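You operate a simulated robot arm through the tools that you are given. There is no shell and no other tool. Be economical: measure what you need, move in short steps, check, and stop when the job is done.

Carry out the task below with a simulated robot arm. There is one attempt and no reset: what you move stays moved.

JOB
File the burr off the blue pipe's end and pass the pipe.
Fine: tighten the vice first, file till the burr is gone, file back, then slacken the vice and put the pipe in the pass tray.

Only the result counts: the job must be done as asked and must still hold three seconds after the hand-in. Knocking over, shifting, dropping, spilling or breaking anything else fails it.

ROBOT AND FRAMES
A 5-joint arm with a two-finger parallel gripper, fixed in place. Base frame: the origin is at the foot of the arm, x ahead of it, y to its left, z up; the work surface is at about z = 0. Units: mm, rad, N and s.
With the tool pointing down near the work surface it reaches from about 260 to 600 mm from the base axis. Its first joint turns from -1.152 to 1.152 rad. The tool tilts only in the upright plane through the base axis and itself; it spins freely about its own axis. Payload 1.57 kg.
The TCP is the grasp point between the finger pads, 30 mm short of the fingertips. In the tool frame z runs along the fingers and y along their closing line. The gripper opens to 80 mm. The fingers are 17 mm wide and 12 mm thick; the gripper's body (40 by 82 mm) begins 80 mm behind the TCP.
Orientation is told as [roll, pitch, yaw] about the base's x, y, z axes, in that order, counted from this pose: with the fingers straight down and closing along the base's y, the tool's x points along the base's -x, its y along +y and its z along -z.

CONTROLS
- The arm moves only by the tool arm_command. Its argument "series" is a list of rows, each a list of 7 numbers: the shift along the tool's x, y, z in units of 40 mm (1.0 is 40 mm), then the turn, a rotation vector about the tool's x, y, z in units of 4 degrees (1.0 is 4 degrees), then the opening, from 0 (shut) to 1 (fully open). In form: [[tx, ty, tz, ax, ay, az, grip], ...]. A call has 1 to 10 rows; each row shifts and turns the commanded pose from where the row before left it, along the tool's axes as they then stand. A call with a number of a shift or a turn outside -1 to 1 is refused whole. A row lasts 0.2 s, in which the tool goes at most 50 mm and 0.15 rad; a call with a longer step from one row to the next is refused whole, and so is a gripper value outside its range. A pose out of reach is approached as far as the arm can. The call stops where the force on the tool passes 40 N (or 10 N more than at its start, if that is more) or the arm is blocked; 0.2 s more then pass. The fingers move at their own pace (about 153 mm/s each) and stop on an object; they squeeze with about 43 N. The grip force told is the motor's: it shows also when the fingers shut on nothing. Time passes only in rows, and 0.2 s behind the last, so rows that do not move let the fingers close. It gives the time, the measured TCP pose, the force on the tool (base axes), the opening and the grip force at its end, in the units of the frame above (readings bear some noise).
- Cameras (640 x 400 px; columns grow to the right, rows downward): "scene" is fixed at [34.5, 390.9, 542.2]; the picture's right is [-0.73, -0.69, 0.00], its down [-0.28, 0.29, -0.91] and it looks along [0.63, -0.66, -0.41] (base axes); focal length 354 px, centre (320, 200). "wrist" rides on the gripper at [-32, 0, -78] in the tool frame; the picture's right is [0.00, -1.00, 0.00], its down [0.97, 0.00, -0.24] and it looks along [0.24, 0.00, 0.97] (tool axes); focal length 218 px, centre (320, 200). There is no depth. A picture from a camera that has moved, and an enlarged one, comes with that camera's place and axes in the base frame and with its lens. The place of the scene camera against the robot may be out by one fixed shift of up to 12 mm in any direction.
- snapshot(camera): a new picture of that camera. No time passes.
- zoom(camera, box): a new picture of the part [left, top, right, bottom] of that camera's present view, enlarged. No time passes.
- sign_off(): hands the job in; it is judged then, once.

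Work in short steps. Places have to be worked out from the pictures, the camera data and where the tool is seen: move nearer, look again, correct. Check each grasp and each placing, and mend what went wrong. You have 120 turns and 64 pictures in all, those below and enlarged ones among them. Open the gripper and draw the arm clear of the work before you hand the job in, unless the task says otherwise; then end with one line.

The tools are called after ">>>" as a command line: name --pt "numbers of a row" for each row, then --argument value for the rest, lists and objects as JSON in quotes. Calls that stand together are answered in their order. arm_command: Moves the arm, as the interface text tells. Its arguments: {"type":"object","properties":{"series":{"type":"array","items":{"type":"array","items":{"type":"number"}}}},"required":["series"]} The other tools are called the same way: snapshot (camera) takes a picture; zoom (camera, box) takes an enlarged picture of a part of a camera's view; sign_off () hands the job in.

At the start:

```text
t: 0.0
tcp_pos: [396.4, 75.5, 393.6]
orientation: [0.0, -0.001, 0.0]
force: [0.3, 0.2, 0.2]
finger_gap: 80.2
grasp_force: 0.2
```

scene: 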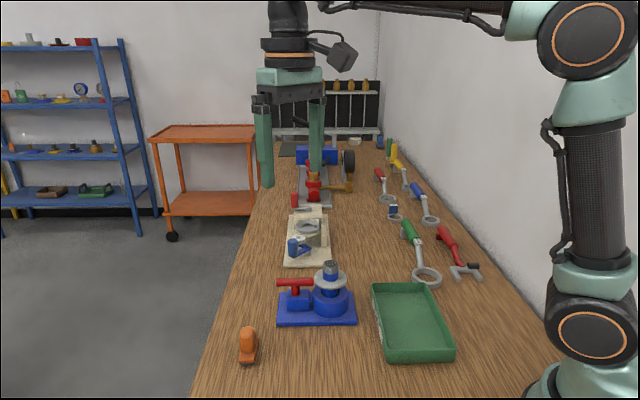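
wrist: 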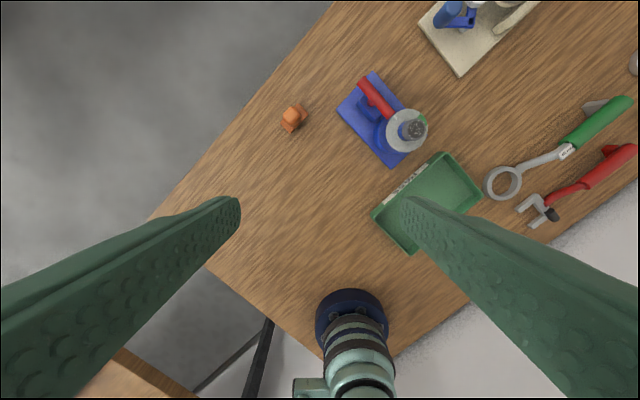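

The pictures show a blue vice with a pipe held near the tray, an orange item, and tools. I look closer first.

>>> zoom --camera "scene" --box '[220, 240, 480, 400]'

>>> zoom --camera "scene" --box '[260, 130, 500, 280]'

>>> zoom --camera "wrist" --box '[260, 50, 520, 210]'

```text
2.46 times, centred on (350, 320) of scene
camera zoom: at [34.5, 390.9, 542.2], right [-0.73, -0.69, 0.0], down [-0.28, 0.29, -0.91], along [0.63, -0.66, -0.41], focal length 871 px, centre (246, -95)
```

zoom: 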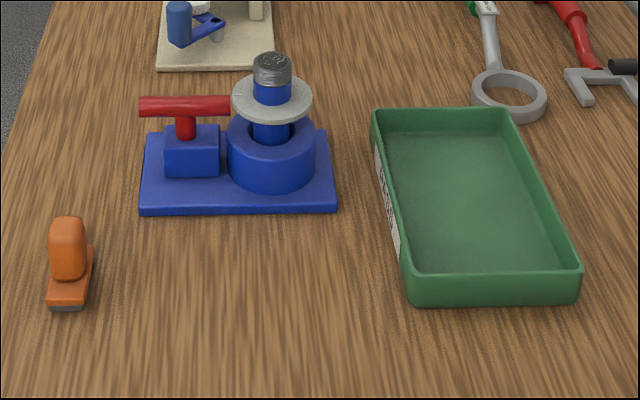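

```text
2.67 times, centred on (380, 205) of scene
camera zoom: at [34.5, 390.9, 542.2], right [-0.73, -0.69, 0.0], down [-0.28, 0.29, -0.91], along [0.63, -0.66, -0.41], focal length 943 px, centre (160, 187)
```

zoom: 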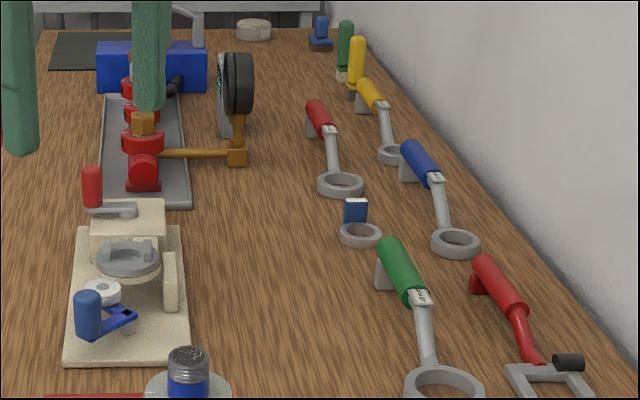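

```text
2.46 times, centred on (390, 130) of wrist
camera zoom: at [428.5, 75.6, 471.8], right [0.0, -1.0, 0.0], down [-0.97, 0.0, 0.24], along [-0.24, 0.0, -0.97], focal length 537 px, centre (148, 372)
```

zoom: 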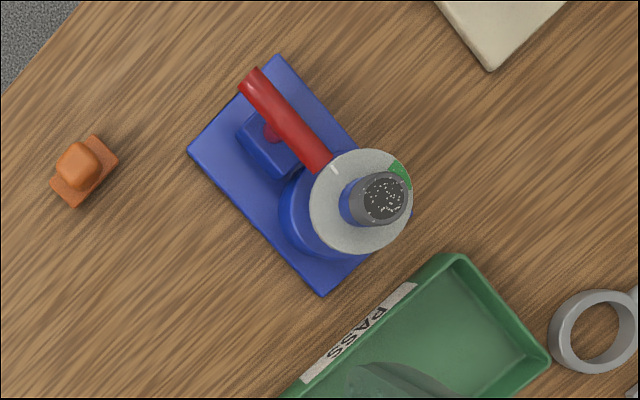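

The pipe top looks to be near (455, -80, 105) and the orange file near (482, 126). I move the wrist camera closer to the vice for better views.

>>> arm_command --pt "0 -0.85 0.85 0 0 0 1" --pt "0 -0.85 0.85 0 0 0 1" --pt "0 -0.85 0.85 0 0 0 1" --pt "0 -0.85 0.85 0 0 0 1" --pt "0 0 0 0 0 0 1"

>>> snapshot --camera "wrist"

>>> zoom --camera "wrist" --box '[240, 30, 460, 170]'

```text
t: 1.2
tcp_pos: [395.8, -58.4, 257.9]
orientation: [0.0, 0.0, 0.002]
force: [0.4, -0.2, 0.0]
finger_gap: 80.0
grasp_force: 0.1
```

```text
58 pictures are left
camera wrist: at [428.1, -59.8, 336.3], right [0.0, -1.0, 0.0], down [-0.97, 0.0, 0.24], along [-0.24, 0.0, -0.97], focal length 218 px, centre (320, 200)
```

wrist: 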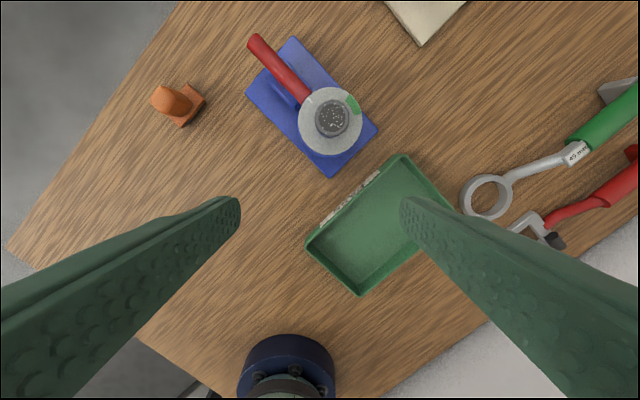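

```text
2.86 times, centred on (350, 100) of wrist
camera zoom: at [428.1, -59.8, 336.3], right [0.0, -1.0, 0.0], down [-0.97, 0.0, 0.24], along [-0.24, 0.0, -0.97], focal length 624 px, centre (234, 486)
```

zoom: 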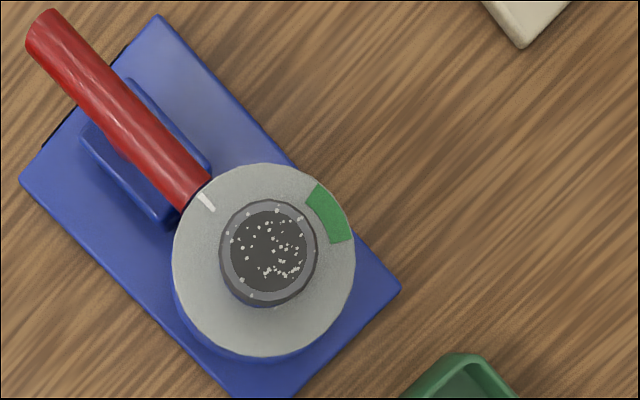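

The disc carries a white tick by the red bar and a green zone. I zoom in from the scene camera to understand the bar's pivot.

>>> zoom --camera "scene" --box '[265, 250, 365, 335]'

>>> zoom --camera "scene" --box '[225, 315, 275, 375]'

```text
4.71 times, centred on (315, 292) of scene
camera zoom: at [34.5, 390.9, 542.2], right [-0.73, -0.69, 0.0], down [-0.28, 0.29, -0.91], along [0.63, -0.66, -0.41], focal length 1664 px, centre (344, -235)
```

zoom: 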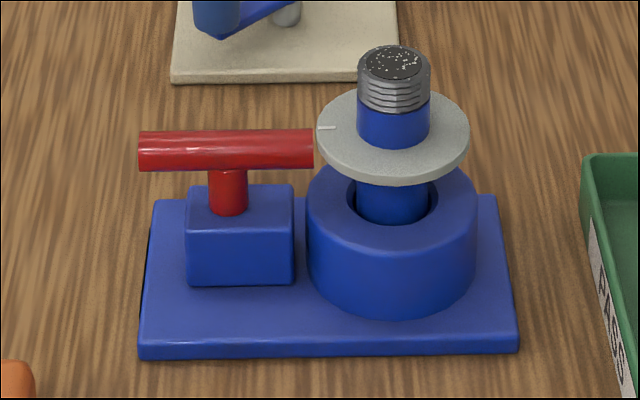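

```text
6.67 times, centred on (250, 345) of scene
camera zoom: at [34.5, 390.9, 542.2], right [-0.73, -0.69, 0.0], down [-0.28, 0.29, -0.91], along [0.63, -0.66, -0.41], focal length 2358 px, centre (787, -767)
```

zoom: 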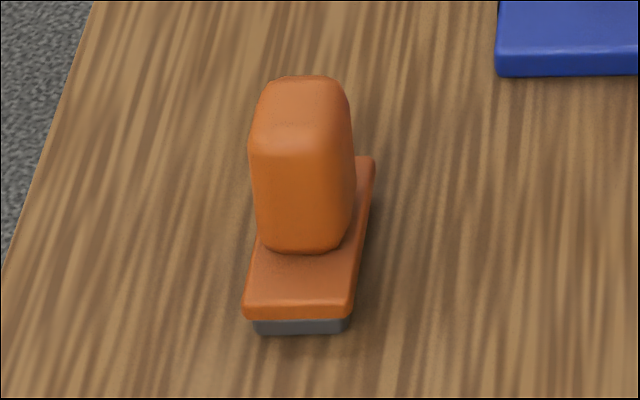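

The bar looks centred near (505, -17, z≈79), direction about 42° from +x, and the pipe near (455, -72). I move above the bar and turn the gripper to straddle it.

>>> arm_command --pt "-0.91 0.345 0.6 0 0 0 1" --pt "-0.91 0.345 0.6 0 0 0 1" --pt "-0.91 0.345 0.6 0 0 0 1" --pt "0 0 0 0 0 -1 1" --pt "0 0 0 0 0 -1 1" --pt "0 0 0 0 0 -1 1" --pt "0 0 0 0 0 -1 1" --pt "0 0 0 0 0 -1 1"

>>> arm_command --pt "0 0 0 0 0 -1 1" --pt "0 0 0 0 0 -1 1" --pt "0 0 0 0 0 -1 1" --pt "0 0 0 0 0 -1 1" --pt "0 0 0 0 0 -1 1" --pt "0 0 0 0 0 -0.4 1" --pt "0 0 0 0 0 0 1"

>>> snapshot --camera "wrist"

```text
t: 3.0
tcp_pos: [504.7, -18.4, 186.5]
orientation: [-0.001, -0.003, 0.352]
force: [-0.2, 0.5, -0.1]
finger_gap: 80.0
grasp_force: 0.1
```

```text
t: 4.6
tcp_pos: [504.4, -18.5, 186.2]
orientation: [0.001, 0.0, 0.728]
force: [0.1, -0.4, -0.1]
finger_gap: 79.8
grasp_force: 0.1
```

```text
54 pictures are left
camera wrist: at [529.8, 2.6, 263.5], right [0.67, -0.75, 0.0], down [-0.72, -0.65, 0.24], along [-0.18, -0.16, -0.97], focal length 218 px, centre (320, 200)
```

wrist: 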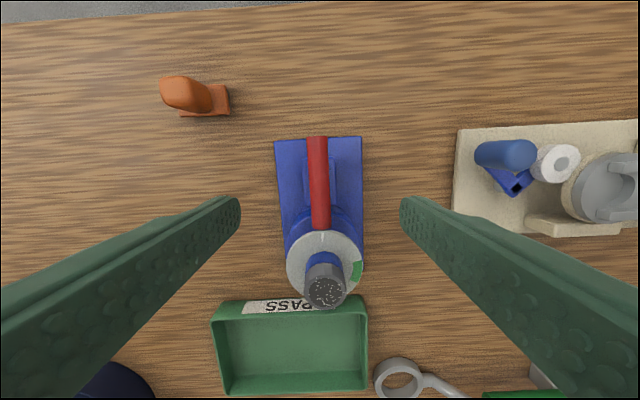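

The bar is centred between the fingers, off by about 3°. I correct that, descend to TCP z≈90, and close.

>>> arm_command --pt "0 0 0.8 0 0 -0.75 1" --pt "0 0 0.8 0 0 0 1" --pt "0 0 0.8 0 0 0 1" --pt "0 0 0 0 0 0 1"

>>> snapshot --camera "wrist"

>>> zoom --camera "scene" --box '[240, 200, 400, 340]'

```text
t: 5.6
tcp_pos: [504.8, -18.5, 89.5]
orientation: [0.0, 0.0, 0.779]
force: [0.7, -0.2, -0.9]
finger_gap: 80.1
grasp_force: 0.0
```

```text
53 pictures are left
camera wrist: at [527.3, 3.4, 167.8], right [0.7, -0.71, 0.0], down [-0.69, -0.68, 0.24], along [-0.17, -0.17, -0.97], focal length 218 px, centre (320, 200)
```

wrist: 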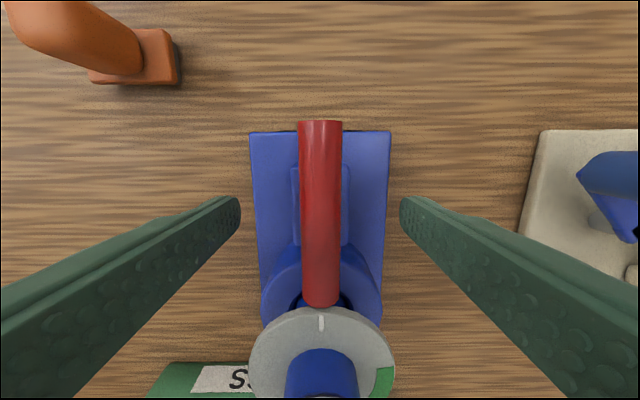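

```text
2.86 times, centred on (320, 270) of scene
camera zoom: at [34.5, 390.9, 542.2], right [-0.73, -0.69, 0.0], down [-0.28, 0.29, -0.91], along [0.63, -0.66, -0.41], focal length 1010 px, centre (320, 0)
```

zoom: 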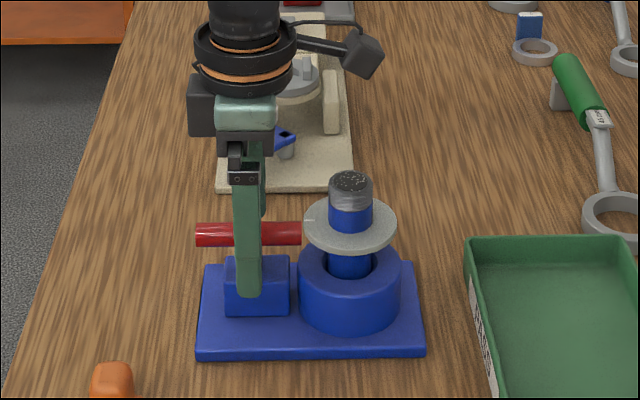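

The fingers straddle the bar nicely at its centre. I close on it.

>>> arm_command --pt "0 0 0 0 0 0 0.1" --pt "0 0 0 0 0 0 0" --pt "0 0 0 0 0 0 0" --pt "0 0 0 0 0 0 0"

>>> arm_command --pt "0 0 0 0 0 0.5 0" --pt "0 0 0 0 0 0.5 0" --pt "0 0 0 0 0 0.5 0" --pt "0 0 0 0 0 0.5 0" --pt "0 0 0 0 0 0.5 0" --pt "0 0 0 0 0 0 0"

>>> snapshot --camera "wrist"

```text
t: 6.6
tcp_pos: [504.6, -18.8, 89.2]
orientation: [0.001, 0.0, 0.778]
force: [5.0, -3.1, -6.4]
finger_gap: 18.2
grasp_force: 33.1
```

```text
t: 8.0
tcp_pos: [503.8, -19.4, 90.3]
orientation: [0.001, 0.005, 0.603]
force: [-15.8, 1.6, 12.0]
finger_gap: 18.0
grasp_force: 33.1
```

```text
51 pictures are left
camera wrist: at [531.3, -0.8, 167.9], right [0.57, -0.82, 0.0], down [-0.8, -0.55, 0.24], along [-0.2, -0.14, -0.97], focal length 218 px, centre (320, 200)
```

wrist: 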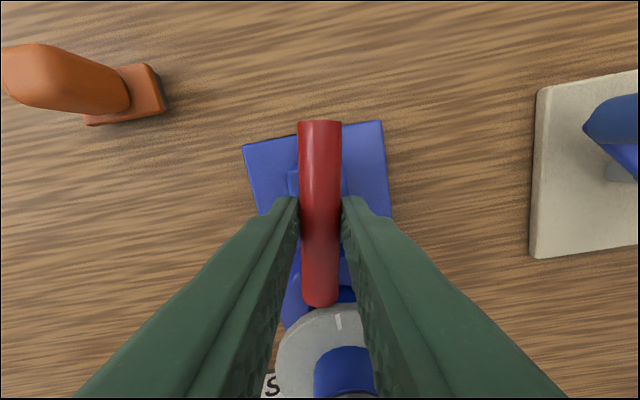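

The handle turned about 10° clockwise with modest resistance while the disc stayed put. The green zone sits about 80–120° clockwise from the tick, so I keep turning toward ~100°.

>>> arm_command --pt "0 0 0 0 0 0.8 0" --pt "0 0 0 0 0 0.8 0" --pt "0 0 0 0 0 0.8 0" --pt "0 0 0 0 0 0.8 0" --pt "0 0 0 0 0 0.8 0" --pt "0 0 0 0 0 0.8 0" --pt "0 0 0 0 0 0.8 0" --pt "0 0 0 0 0 0.8 0" --pt "0 0 0 0 0 0 0"

>>> snapshot --camera "wrist"

>>> zoom --camera "scene" --box '[240, 200, 400, 340]'

```text
t: 10.1
tcp_pos: [504.6, -18.3, 89.8]
orientation: [0.001, 0.007, 0.157]
force: [-2.3, 2.6, 2.4]
finger_gap: 18.0
grasp_force: 33.1
stopped in row 9: the force on the tool passed its limit (the readings are from after the stop); the commanded pose is now the measured one
```

```text
50 pictures are left
camera wrist: at [536.8, -13.1, 167.5], right [0.16, -0.99, 0.0], down [-0.96, -0.15, 0.25], along [-0.24, -0.04, -0.97], focal length 218 px, centre (320, 200)
```

wrist: 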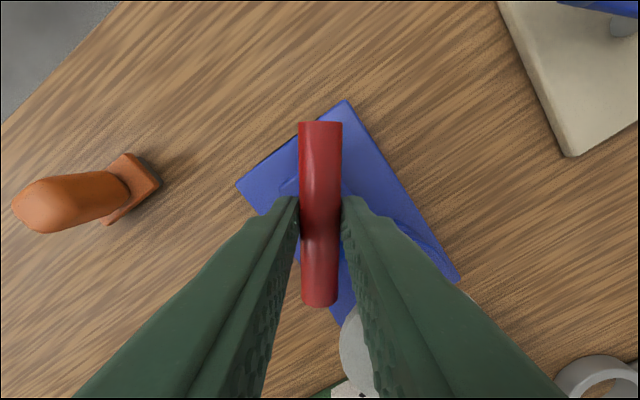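

```text
2.86 times, centred on (320, 270) of scene
camera zoom: at [34.6, 390.9, 542.2], right [-0.73, -0.69, 0.0], down [-0.28, 0.29, -0.91], along [0.63, -0.66, -0.41], focal length 1010 px, centre (320, 0)
```

zoom: 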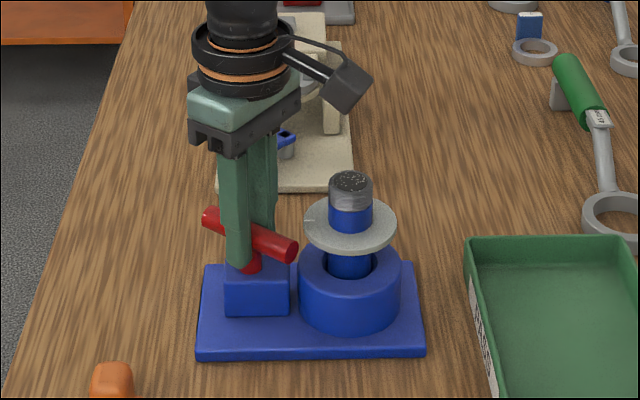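

The handle turned ~36° so far, then a brief force stop (probably slight off-centre strain). The vice hasn't shifted; I continue in a smaller batch.

>>> arm_command --pt "0 0 0 0 0 0.6 0" --pt "0 0 0 0 0 0.6 0" --pt "0 0 0 0 0 0.6 0" --pt "0 0 0 0 0 0.6 0" --pt "0 0 0 0 0 0 0"

```text
t: 11.3
tcp_pos: [504.7, -16.8, 89.6]
orientation: [0.0, 0.01, -0.009]
force: [-0.6, 4.6, -7.4]
finger_gap: 18.0
grasp_force: 33.0
```

Turned about 45° in total with low force. I continue.

>>> arm_command --pt "0 0 0 0 0 0.6 0" --pt "0 0 0 0 0 0.6 0" --pt "0 0 0 0 0 0.6 0" --pt "0 0 0 0 0 0.6 0" --pt "0 0 0 0 0 0.6 0" --pt "0 0 0 0 0 0.6 0" --pt "0 0 0 0 0 0 0"

>>> snapshot --camera "wrist"

```text
t: 12.9
tcp_pos: [503.5, -17.1, 89.3]
orientation: [-0.001, 0.005, -0.262]
force: [-4.6, 18.7, 7.5]
finger_gap: 17.8
grasp_force: 32.7
```

```text
48 pictures are left
camera wrist: at [536.0, -25.8, 167.6], right [-0.26, -0.97, 0.0], down [-0.94, 0.25, 0.25], along [-0.24, 0.06, -0.97], focal length 218 px, centre (320, 200)
```

wrist: 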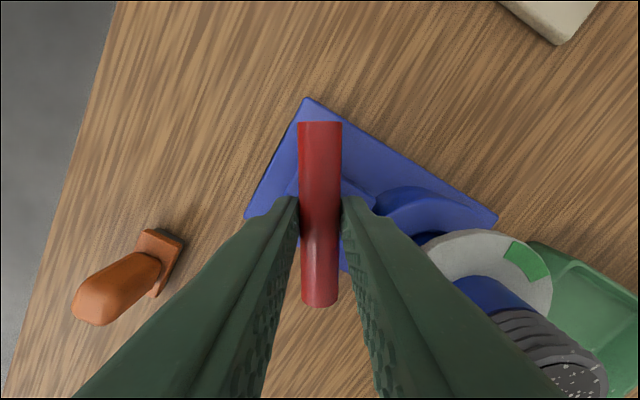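

About 60° turned, smoothly. I continue toward 100°.

>>> arm_command --pt "0 0 0 0 0 0.6 0" --pt "0 0 0 0 0 0.6 0" --pt "0 0 0 0 0 0.6 0" --pt "0 0 0 0 0 0.6 0" --pt "0 0 0 0 0 0.6 0" --pt "0 0 0 0 0 0 0"

>>> arm_command --pt "0 0 0 0 0 0.6 0" --pt "0 0 0 0 0 0.6 0" --pt "0 0 0 0 0 0.6 0" --pt "0 0 0 0 0 0.6 0" --pt "0 0 0 0 0 0.6 0" --pt "0 0 0 0 0 0 0"

>>> snapshot --camera "wrist"

```text
t: 14.3
tcp_pos: [504.1, -16.4, 89.2]
orientation: [-0.001, 0.006, -0.467]
force: [-2.2, 26.0, 8.6]
finger_gap: 18.4
grasp_force: 32.5
```

```text
t: 15.7
tcp_pos: [503.6, -17.4, 89.7]
orientation: [-0.004, 0.006, -0.677]
force: [-8.8, 25.7, 17.1]
finger_gap: 18.0
grasp_force: 32.7
```

```text
47 pictures are left
camera wrist: at [530.5, -37.1, 167.5], right [-0.63, -0.78, 0.0], down [-0.75, 0.61, 0.25], along [-0.19, 0.15, -0.97], focal length 218 px, centre (320, 200)
```

wrist: 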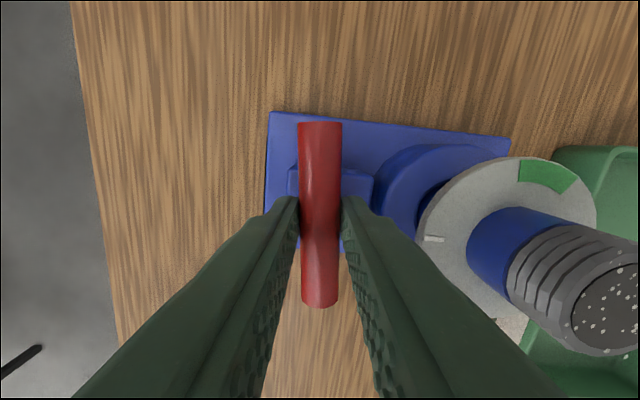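

Now 83° turned; a side force of 26 N in +y shows slight off-centre strain, so I shift 1.5 mm that way while turning the last 17°.

>>> arm_command --pt "0.024 0.029 0 0 0 0.4 0" --pt "0 0 0 0 0 0.6 0" --pt "0 0 0 0 0 0.6 0" --pt "0 0 0 0 0 0.6 0" --pt "0 0 0 0 0 0.6 0" --pt "0 0 0 0 0 0.6 0" --pt "0 0 0 0 0 0.6 0" --pt "0 0 0 0 0 0 0"

>>> snapshot --camera "wrist"

```text
t: 17.5
tcp_pos: [504.0, -15.8, 89.5]
orientation: [-0.005, 0.003, -0.961]
force: [3.4, 14.9, 8.1]
finger_gap: 20.3
grasp_force: 34.2
```

```text
46 pictures are left
camera wrist: at [523.4, -42.5, 167.5], right [-0.82, -0.57, 0.0], down [-0.56, 0.79, 0.24], along [-0.14, 0.2, -0.97], focal length 218 px, centre (320, 200)
```

wrist: 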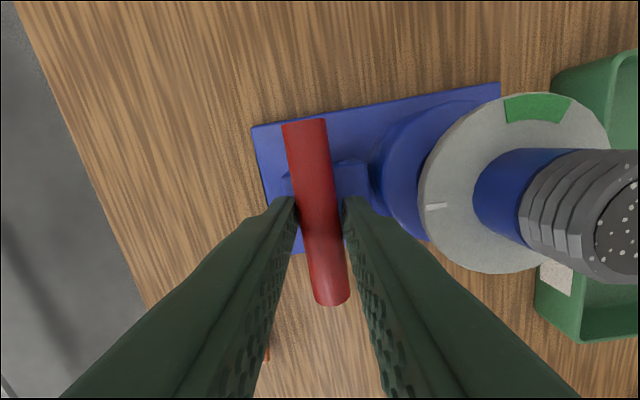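

The fingers slipped on the bar while it stays at ~90°, so the handle has reached its end stop: tight. I unwind the slip angle, open and rise.

>>> arm_command --pt "0 0 0 0 0 0 0.5" --pt "0 0 0 0 0 0 1" --pt "0 0 0 0 0 0 1" --pt "0 0 -0.8 0 0 0 1" --pt "0 0 -1 0 0 0 1" --pt "0 0 -1 0 0 0 1" --pt "0 0 0 0 0 0 1"

>>> snapshot --camera "wrist"

>>> zoom --camera "scene" --box '[220, 240, 380, 370]'

```text
t: 19.1
tcp_pos: [505.2, -17.7, 203.4]
orientation: [-0.005, 0.003, -0.958]
force: [-0.1, 0.8, -0.3]
finger_gap: 79.6
grasp_force: 0.1
```

```text
45 pictures are left
camera wrist: at [524.2, -44.8, 280.9], right [-0.82, -0.57, 0.01], down [-0.56, 0.79, 0.24], along [-0.15, 0.2, -0.97], focal length 218 px, centre (320, 200)
```

wrist: 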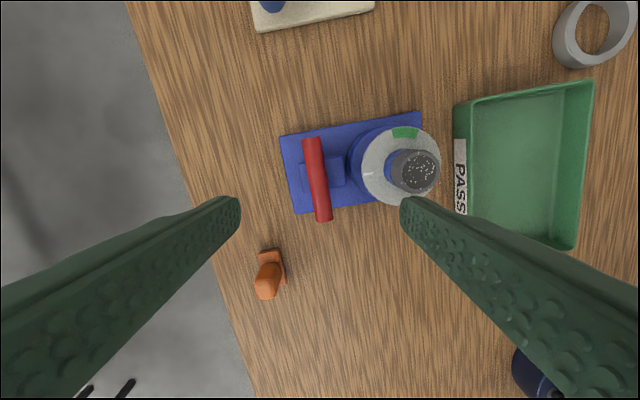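

```text
3.08 times, centred on (300, 305) of scene
camera zoom: at [34.5, 390.9, 542.2], right [-0.73, -0.69, 0.0], down [-0.28, 0.29, -0.91], along [0.63, -0.66, -0.41], focal length 1088 px, centre (382, -123)
```

zoom: 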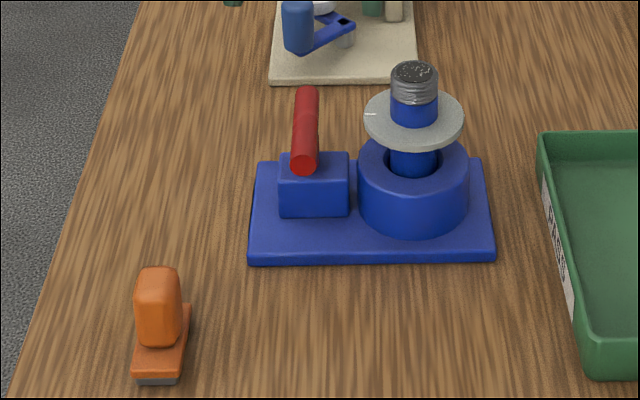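

The handle stands at 90° and the vice has not moved. Next the file: about (481, 124), long axis about -43°; I move above it and look.

>>> arm_command --pt "0.81 0.39 0.1 0 0 0 1" --pt "0.81 0.39 0.1 0 0 0 1" --pt "0.81 0.39 0.1 0 0 0 1" --pt "0.81 0.39 0.1 0 0 0 1" --pt "0 0 0.3 0 0 -1 1" --pt "0 0 0.3 0 0 -1 1" --pt "0 0 0 0 0 -1 1" --pt "0 0 0 0 0 0 1"

>>> snapshot --camera "wrist"

```text
t: 20.9
tcp_pos: [481.0, 125.6, 161.9]
orientation: [-0.007, 0.001, -0.749]
force: [0.1, -0.6, 1.1]
finger_gap: 80.0
grasp_force: 0.0
```

```text
43 pictures are left
camera wrist: at [505.8, 103.6, 240.1], right [-0.68, -0.73, 0.01], down [-0.71, 0.66, 0.24], along [-0.18, 0.16, -0.97], focal length 218 px, centre (320, 200)
```

wrist: 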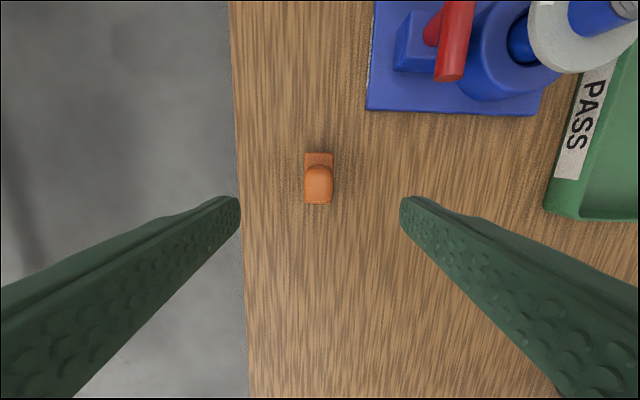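

The file is nicely aligned with the tool. I zoom to measure it.

>>> zoom --camera "wrist" --box '[270, 135, 370, 220]'

```text
4.71 times, centred on (320, 178) of wrist
camera zoom: at [505.8, 103.6, 240.1], right [-0.68, -0.73, 0.01], down [-0.71, 0.66, 0.24], along [-0.18, 0.16, -0.97], focal length 1027 px, centre (320, 306)
```

zoom: 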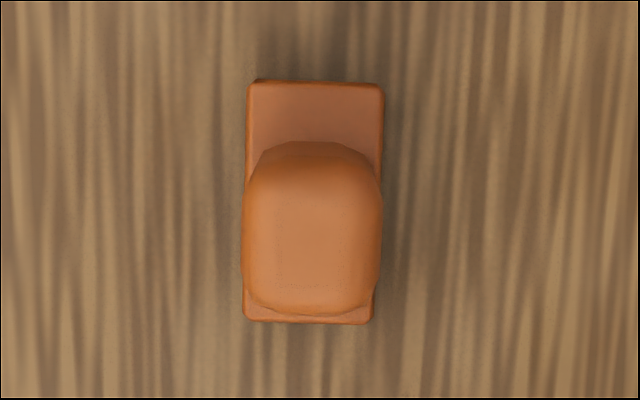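

The file is 30×54 mm with a knob about 27×32 mm, off by ~1.4 mm. I correct, descend to TCP z≈58 and close.

>>> arm_command --pt "0.025 0.035 0.65 0 0 0 1" --pt "0 0 0.65 0 0 0 1" --pt "0 0 0.65 0 0 0 1" --pt "0 0 0.64 0 0 0 1" --pt "0 0 0 0 0 0 1"

>>> zoom --camera "scene" --box '[200, 260, 340, 380]'

```text
t: 22.1
tcp_pos: [479.5, 128.4, 57.9]
orientation: [-0.005, 0.003, -0.75]
force: [-0.2, 0.1, 0.2]
finger_gap: 80.0
grasp_force: 0.1
```

```text
3.33 times, centred on (270, 320) of scene
camera zoom: at [34.5, 390.9, 542.2], right [-0.73, -0.69, 0.0], down [-0.28, 0.29, -0.91], along [0.63, -0.66, -0.41], focal length 1179 px, centre (487, -200)
```

zoom: 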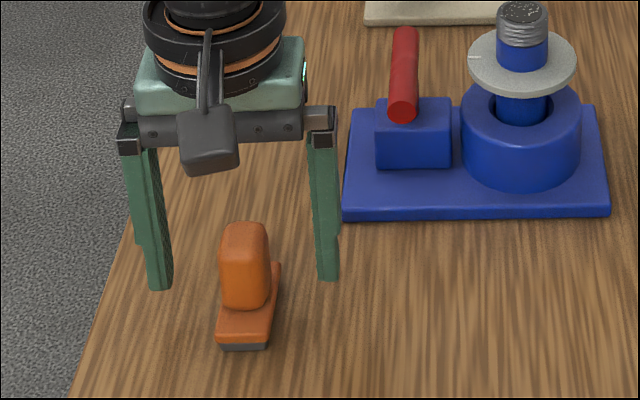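

The fingers flank the knob with tips above the plate. I close.

>>> arm_command --pt "0 0 0 0 0 0 0.3" --pt "0 0 0 0 0 0 0.1" --pt "0 0 0 0 0 0 0" --pt "0 0 0 0 0 0 0"

>>> snapshot --camera "wrist"

```text
t: 23.1
tcp_pos: [480.5, 127.0, 58.9]
orientation: [-0.005, 0.004, -0.749]
force: [0.0, -0.3, -1.3]
finger_gap: 25.4
grasp_force: 36.8
```

```text
40 pictures are left
camera wrist: at [504.6, 105.9, 137.2], right [-0.68, -0.73, 0.01], down [-0.71, 0.66, 0.24], along [-0.18, 0.16, -0.97], focal length 218 px, centre (320, 200)
```

wrist: 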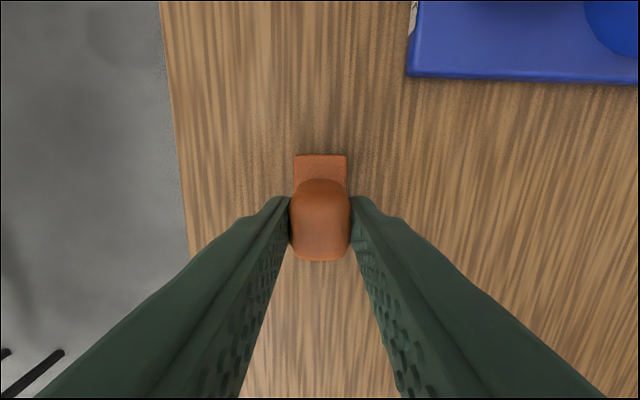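

The file is held (gap 25 mm) at TCP (480.5, 127, 58.5), yaw -0.749. I estimate the pipe axis at (454, -71) with top z≈125. I lift to z≈240.

>>> arm_command --pt "0 0 -0.4 0 0 0 0" --pt "0 0 -0.9 0 0 0 0" --pt "0 0 -0.9 0 0 0 0" --pt "0 0 -0.9 0 0 0 0" --pt "0 0 -0.9 0 0 0 0" --pt "0 0 -0.5 0 0 0 0" --pt "0 0 0 0 0 0 0"

>>> zoom --camera "scene" --box '[160, 140, 400, 340]'

```text
t: 24.7
tcp_pos: [481.8, 125.2, 237.6]
orientation: [-0.006, 0.003, -0.749]
force: [0.0, 0.6, -2.0]
finger_gap: 25.2
grasp_force: 36.6
```

```text
2.00 times, centred on (280, 240) of scene
camera zoom: at [34.5, 390.9, 542.2], right [-0.73, -0.69, 0.0], down [-0.28, 0.29, -0.91], along [0.63, -0.66, -0.41], focal length 707 px, centre (400, 120)
```

zoom: 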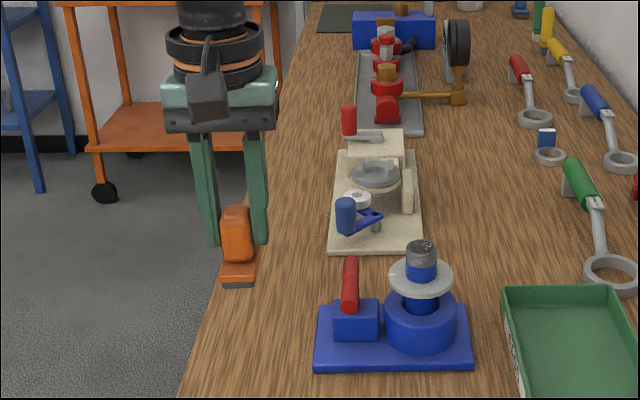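

Held securely. I carry the file over the pipe axis at this height.

>>> arm_command --pt "-0.565 -0.813 0 0 0 0 0" --pt "-0.565 -0.813 0 0 0 0 0" --pt "-0.565 -0.813 0 0 0 0 0" --pt "-0.565 -0.813 0 0 0 0 0" --pt "-0.565 -0.813 0 0 0 0 0" --pt "0 0 0 0 0 0 0"

>>> snapshot --camera "wrist"

>>> zoom --camera "scene" --box '[240, 160, 420, 330]'

```text
t: 26.1
tcp_pos: [455.4, -68.6, 238.3]
orientation: [-0.004, 0.006, -0.749]
force: [0.2, 0.6, -0.8]
finger_gap: 25.4
grasp_force: 36.1
```

```text
38 pictures are left
camera wrist: at [478.9, -90.3, 316.0], right [-0.68, -0.73, 0.0], down [-0.71, 0.66, 0.25], along [-0.18, 0.16, -0.97], focal length 218 px, centre (320, 200)
```

wrist: 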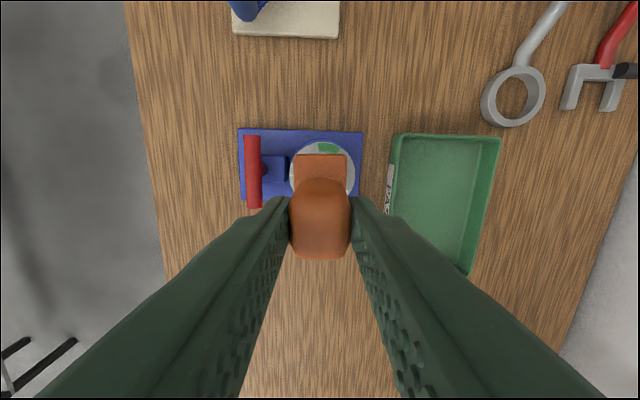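

```text
2.35 times, centred on (330, 245) of scene
camera zoom: at [34.5, 390.9, 542.2], right [-0.73, -0.69, 0.0], down [-0.28, 0.29, -0.91], along [0.63, -0.66, -0.41], focal length 832 px, centre (296, 94)
```

zoom: 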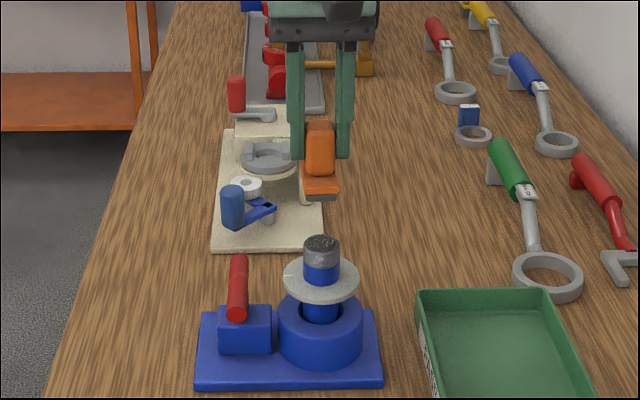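

The file is right above the pipe. I descend, slowly near the end, feeling for contact around TCP z≈183.

>>> arm_command --pt "0 0 0.5 0 0 0 0" --pt "0 0 0.4 0 0 0 0" --pt "0 0 0.1 0 0 0 0" --pt "0 0 0.1 0 0 0 0" --pt "0 0 0 0 0 0 0"

>>> zoom --camera "scene" --box '[280, 200, 380, 300]'

```text
t: 27.3
tcp_pos: [452.7, -68.3, 194.1]
orientation: [-0.004, 0.007, -0.748]
force: [-0.1, 0.1, -1.8]
finger_gap: 25.3
grasp_force: 37.2
```

```text
4.00 times, centred on (330, 250) of scene
camera zoom: at [34.5, 390.9, 542.2], right [-0.73, -0.69, 0.0], down [-0.28, 0.29, -0.91], along [0.63, -0.66, -0.41], focal length 1415 px, centre (280, 0)
```

zoom: 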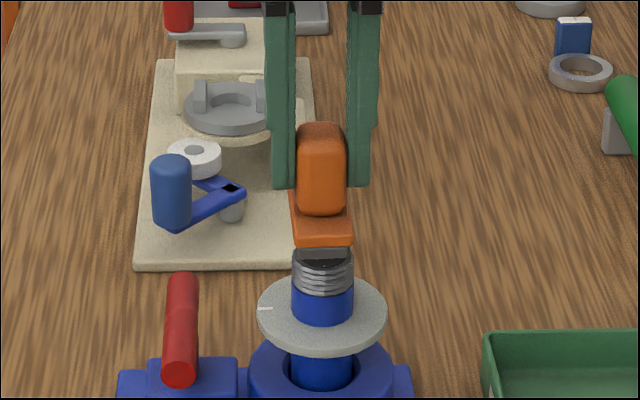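

Nearly touching; I creep down in ~1.5 mm rows.

>>> arm_command --pt "0 0 0.05 0 0 0 0" --pt "0 0 0.05 0 0 0 0" --pt "0 0 0.05 0 0 0 0" --pt "0 0 0.05 0 0 0 0" --pt "0 0 0 0 0 0 0"

```text
t: 28.5
tcp_pos: [453.7, -69.4, 186.6]
orientation: [-0.004, 0.008, -0.749]
force: [0.3, 0.0, -0.6]
finger_gap: 25.5
grasp_force: 36.9
```

No contact yet at 186.6; I continue creeping.

>>> arm_command --pt "0 0 0.04 0 0 0 0" --pt "0 0 0.04 0 0 0 0" --pt "0 0 0.04 0 0 0 0" --pt "0 0 0 0 0 0 0"

>>> zoom --camera "scene" --box '[280, 200, 380, 300]'

```text
t: 29.5
tcp_pos: [453.2, -68.0, 182.6]
orientation: [-0.003, 0.005, -0.748]
force: [-0.3, 1.1, -1.6]
finger_gap: 25.0
grasp_force: 36.4
```

```text
4.00 times, centred on (330, 250) of scene
camera zoom: at [34.5, 390.9, 542.2], right [-0.73, -0.69, 0.0], down [-0.28, 0.29, -0.91], along [0.63, -0.66, -0.41], focal length 1415 px, centre (280, 0)
```

zoom: 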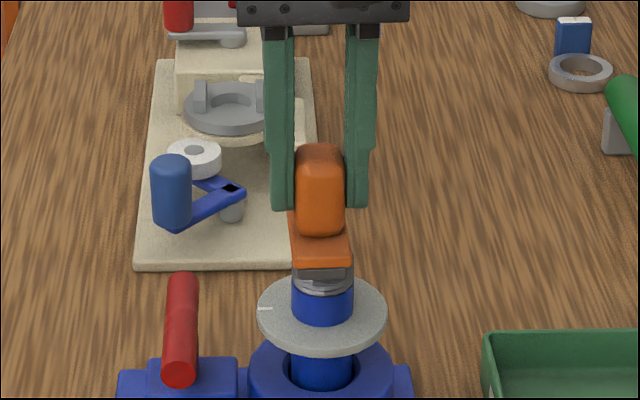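

No contact force yet; I keep lowering carefully.

>>> arm_command --pt "0 0 0.04 0 0 0 0" --pt "0 0 0.04 0 0 0 0" --pt "0 0 0.04 0 0 0 0" --pt "0 0 0.04 0 0 0 0" --pt "0 0 0 0 0 0 0"

```text
t: 30.4
tcp_pos: [455.4, -69.5, 181.0]
orientation: [0.002, -0.001, -0.749]
force: [-1.1, -0.2, 4.7]
finger_gap: 25.2
grasp_force: 36.4
stopped in row 4: the force on the tool passed its limit (the readings are from after the stop); the commanded pose is now the measured one
```

Contact at TCP z≈181. I press lightly and make the first strokes along the file's length.

>>> arm_command --pt "0 0 0.03 0 0 0 0" --pt "0.2 0 0 0 0 0 0" --pt "0.2 0 0 0 0 0 0" --pt "-0.2 0 0 0 0 0 0" --pt "-0.2 0 0 0 0 0 0" --pt "-0.2 0 0 0 0 0 0" --pt "-0.2 0 0 0 0 0 0" --pt "0.2 0 0 0 0 0 0" --pt "0.2 0 0 0 0 0 0" --pt "0 0 0 0 0 0 0"

>>> zoom --camera "scene" --box '[280, 200, 380, 300]'

```text
t: 32.6
tcp_pos: [457.1, -70.2, 178.8]
orientation: [0.002, -0.003, -0.749]
force: [6.0, -5.5, 22.9]
finger_gap: 25.8
grasp_force: 37.0
```

```text
4.00 times, centred on (330, 250) of scene
camera zoom: at [34.4, 390.9, 542.2], right [-0.73, -0.69, 0.0], down [-0.28, 0.29, -0.91], along [0.63, -0.66, -0.41], focal length 1415 px, centre (280, 0)
```

zoom: 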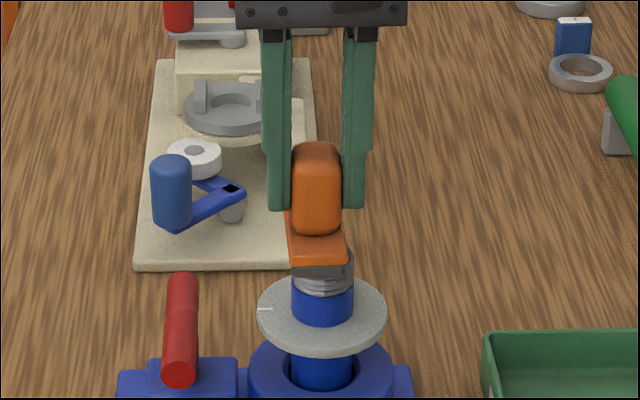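

Filing with ~23 N press. I do another few strokes, then lift to inspect.

>>> arm_command --pt "0.25 0 0 0 0 0 0" --pt "-0.25 0 0 0 0 0 0" --pt "-0.25 0 0 0 0 0 0" --pt "0.25 0 0 0 0 0 0" --pt "0.25 0 0 0 0 0 0" --pt "-0.25 0 0 0 0 0 0" --pt "-0.25 0 0 0 0 0 0" --pt "0.25 0 0 0 0 0 0" --pt "0 0 0 0 0 0 0"

>>> arm_command --pt "0 0 -0.5 0 0 0 0" --pt "0 0 -0.9 0 0 0 0" --pt "0 0 0 0 0 0 0"

>>> zoom --camera "scene" --box '[280, 200, 380, 300]'

```text
t: 34.6
tcp_pos: [455.0, -69.8, 178.7]
orientation: [0.003, -0.003, -0.751]
force: [4.3, -5.5, 19.1]
finger_gap: 25.3
grasp_force: 36.6
```

```text
t: 35.4
tcp_pos: [453.5, -69.3, 235.3]
orientation: [0.0, 0.002, -0.748]
force: [-0.1, -0.4, -1.3]
finger_gap: 25.6
grasp_force: 36.9
```

```text
4.00 times, centred on (330, 250) of scene
camera zoom: at [34.5, 390.9, 542.2], right [-0.73, -0.69, 0.0], down [-0.28, 0.29, -0.91], along [0.63, -0.66, -0.41], focal length 1415 px, centre (280, 0)
```

zoom: 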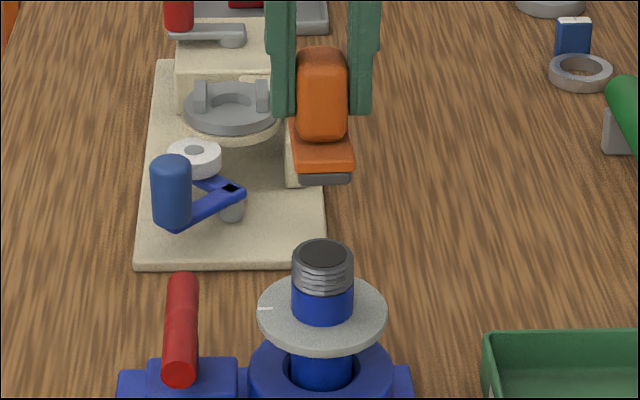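

The bright specks look gone from the pipe's end. I zoom in more to confirm.

>>> zoom --camera "scene" --box '[340, 250, 380, 275]'

>>> zoom --camera "scene" --box '[345, 255, 375, 275]'

```text
16.00 times, centred on (360, 262) of scene
camera zoom: at [34.5, 390.9, 542.2], right [-0.73, -0.69, 0.0], down [-0.28, 0.29, -0.91], along [0.63, -0.66, -0.41], focal length 5659 px, centre (-320, -800)
```

zoom: 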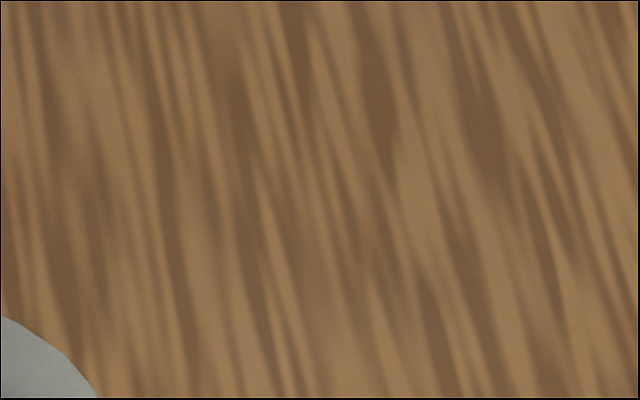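

```text
16.00 times, centred on (360, 265) of scene
camera zoom: at [34.5, 390.9, 542.2], right [-0.73, -0.69, 0.0], down [-0.28, 0.29, -0.91], along [0.63, -0.66, -0.41], focal length 5659 px, centre (-320, -840)
```

zoom: 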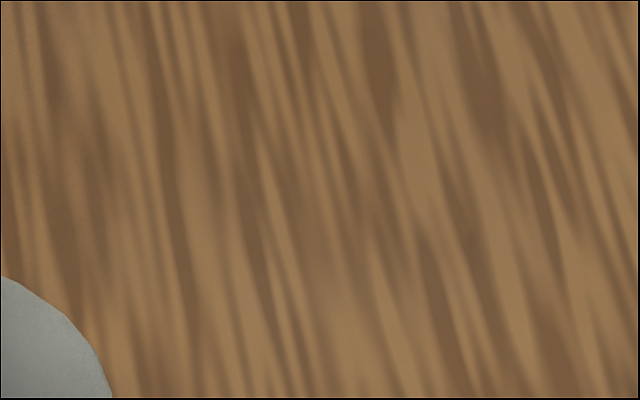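

I aimed the zoom too far right; the pipe's top is near (331, 264).

>>> zoom --camera "scene" --box '[315, 252, 347, 272]'

```text
16.00 times, centred on (331, 262) of scene
camera zoom: at [34.5, 390.9, 542.2], right [-0.73, -0.69, 0.0], down [-0.28, 0.29, -0.91], along [0.63, -0.66, -0.41], focal length 5659 px, centre (144, -792)
```

zoom: 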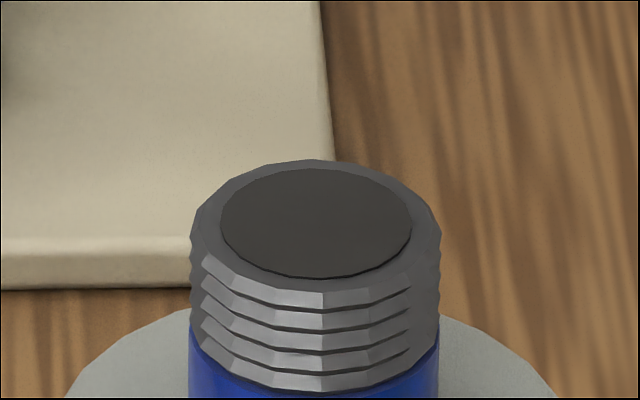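

The end is clean: no specks left. I carry the file back above its place.

>>> arm_command --pt "0.57 0.81 0 0 0 0 0" --pt "0.57 0.81 0 0 0 0 0" --pt "0.57 0.81 0 0 0 0 0" --pt "0.57 0.81 0 0 0 0 0" --pt "0.57 0.81 0 0 0 0 0" --pt "0 0 0.9 0 0 0 0" --pt "0 0 0.9 0 0 0 0" --pt "0 0 0.9 0 0 0 0" --pt "0 0 0.9 0 0 0 0" --pt "0 0 0 0 0 0 0"

>>> zoom --camera "scene" --box '[200, 260, 340, 380]'

```text
t: 37.6
tcp_pos: [481.5, 125.3, 89.1]
orientation: [0.001, 0.0, -0.749]
force: [-0.5, -0.4, -1.3]
finger_gap: 25.5
grasp_force: 37.1
```

```text
3.33 times, centred on (270, 320) of scene
camera zoom: at [34.5, 390.9, 542.2], right [-0.73, -0.69, 0.0], down [-0.28, 0.29, -0.91], along [0.63, -0.66, -0.41], focal length 1179 px, centre (487, -200)
```

zoom: 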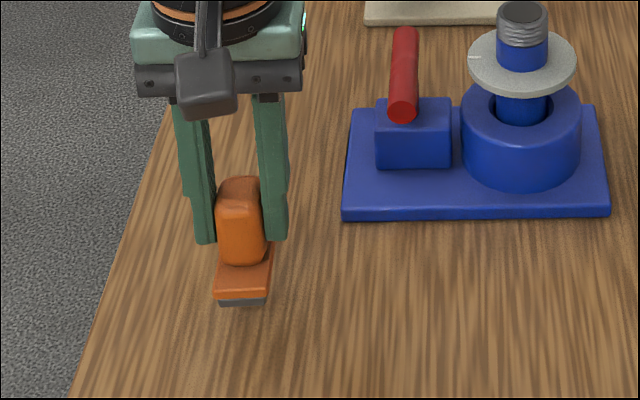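

I apply a small xy correction and lower the file to the bench, slowly at the end.

>>> arm_command --pt "0.04 0.012 0.3 0 0 0 0" --pt "0 0 0.25 0 0 0 0" --pt "0 0 0.08 0 0 0 0" --pt "0 0 0.05 0 0 0 0" --pt "0 0 0.04 0 0 0 0" --pt "0 0 0 0 0 0 0"

```text
t: 39.0
tcp_pos: [480.9, 127.0, 60.9]
orientation: [0.0, 0.0, -0.749]
force: [0.6, 0.0, -1.5]
finger_gap: 25.4
grasp_force: 36.6
```

Not yet touching at 60.9; I creep down a bit further.

>>> arm_command --pt "0 0 0.03 0 0 0 0" --pt "0 0 0.03 0 0 0 0" --pt "0 0 0.03 0 0 0 0" --pt "0 0 0 0 0 0 0"

>>> zoom --camera "scene" --box '[220, 300, 300, 370]'

```text
t: 40.0
tcp_pos: [481.0, 126.7, 56.9]
orientation: [0.002, 0.0, -0.75]
force: [-2.2, 1.9, 6.3]
finger_gap: 25.7
grasp_force: 37.0
```

```text
5.71 times, centred on (260, 335) of scene
camera zoom: at [34.5, 390.9, 542.2], right [-0.73, -0.69, 0.0], down [-0.28, 0.29, -0.91], along [0.63, -0.66, -0.41], focal length 2021 px, centre (663, -571)
```

zoom: 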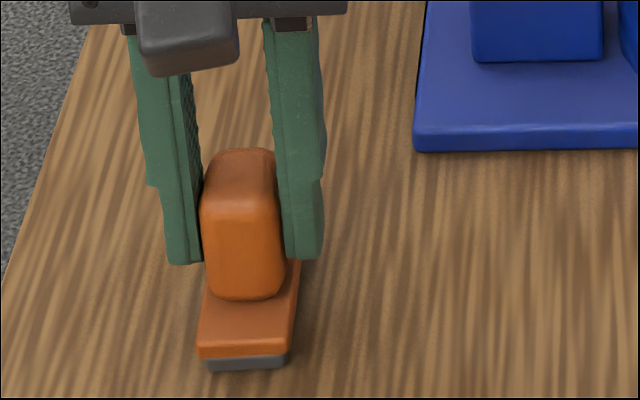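

The file rests on the bench; I release, rise, and move back over the vice handle.

>>> arm_command --pt "0 0 0 0 0 0 0.4" --pt "0 0 0 0 0 0 1" --pt "0 0 0 0 0 0 1" --pt "0 0 -0.9 0 0 0 1" --pt "0 0 -0.9 0 0 0 1" --pt "0 0 -0.9 0 0 0 1" --pt "0 0 -0.9 0 0 0 1" --pt "0 0 0 0 0 0 1"

>>> arm_command --pt "-0.72 -0.56 0 0 0 0.15 1" --pt "-0.72 -0.56 0 0 0 0.15 1" --pt "-0.72 -0.56 0 0 0 0.15 1" --pt "-0.72 -0.56 0 0 0 0 1" --pt "0 0 0 0 0 0 1"

>>> snapshot --camera "wrist"

>>> zoom --camera "scene" --box '[220, 240, 380, 370]'

```text
t: 41.8
tcp_pos: [480.5, 128.9, 203.9]
orientation: [-0.001, -0.001, -0.749]
force: [-0.2, 0.5, 0.2]
finger_gap: 80.0
grasp_force: 0.1
```

```text
t: 43.0
tcp_pos: [503.5, -16.8, 203.6]
orientation: [0.002, 0.002, -0.78]
force: [0.3, 0.9, -0.2]
finger_gap: 80.0
grasp_force: 0.0
```

```text
27 pictures are left
camera wrist: at [525.6, -39.8, 281.2], right [-0.7, -0.71, 0.0], down [-0.69, 0.68, 0.24], along [-0.17, 0.17, -0.97], focal length 218 px, centre (320, 200)
```

wrist: 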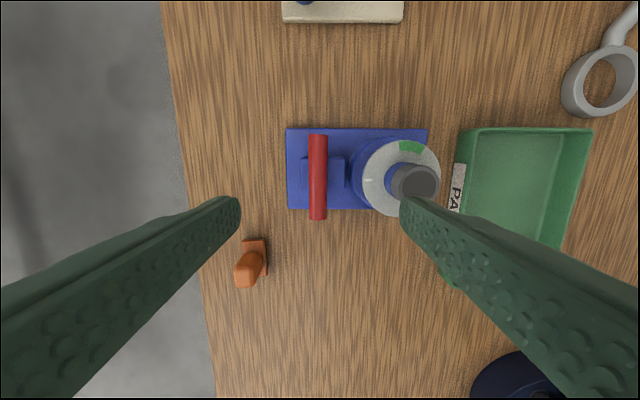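

```text
3.08 times, centred on (300, 305) of scene
camera zoom: at [34.5, 390.9, 542.2], right [-0.73, -0.69, 0.0], down [-0.28, 0.29, -0.91], along [0.63, -0.66, -0.41], focal length 1088 px, centre (382, -123)
```

zoom: 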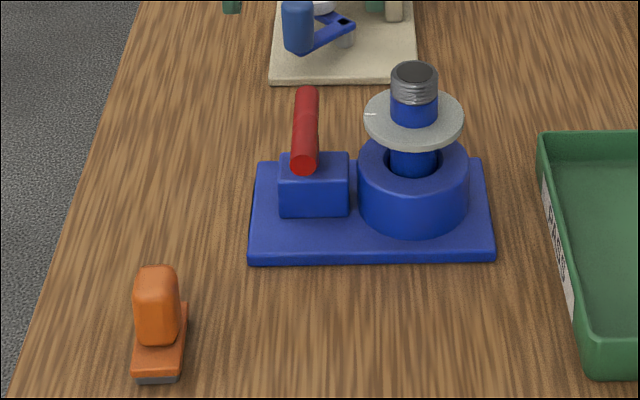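

File is back in place, handle seen aligned. The disc is close on this side, so I descend with the gripper only half open (40 mm).

>>> arm_command --pt "-0.03 0.035 0 0 0 0 0.5" --pt "0 0 0 0 0 0 0.5" --pt "0 0 0.9 0 0 0 0.5" --pt "0 0 0.9 0 0 0 0.5" --pt "0 0 0 0 0 0 0.5"

>>> snapshot --camera "wrist"

```text
t: 44.2
tcp_pos: [502.2, -16.4, 128.8]
orientation: [0.001, -0.001, -0.78]
force: [0.0, -0.7, 0.1]
finger_gap: 40.1
grasp_force: 0.0
```

```text
25 pictures are left
camera wrist: at [526.6, -39.6, 207.1], right [-0.7, -0.71, 0.0], down [-0.69, 0.68, 0.24], along [-0.17, 0.17, -0.97], focal length 218 px, centre (320, 200)
```

wrist: 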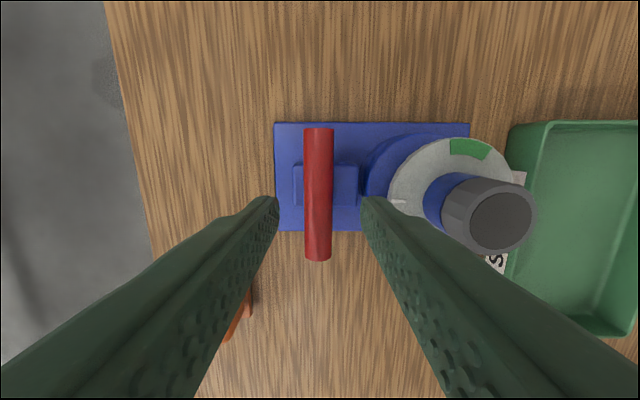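

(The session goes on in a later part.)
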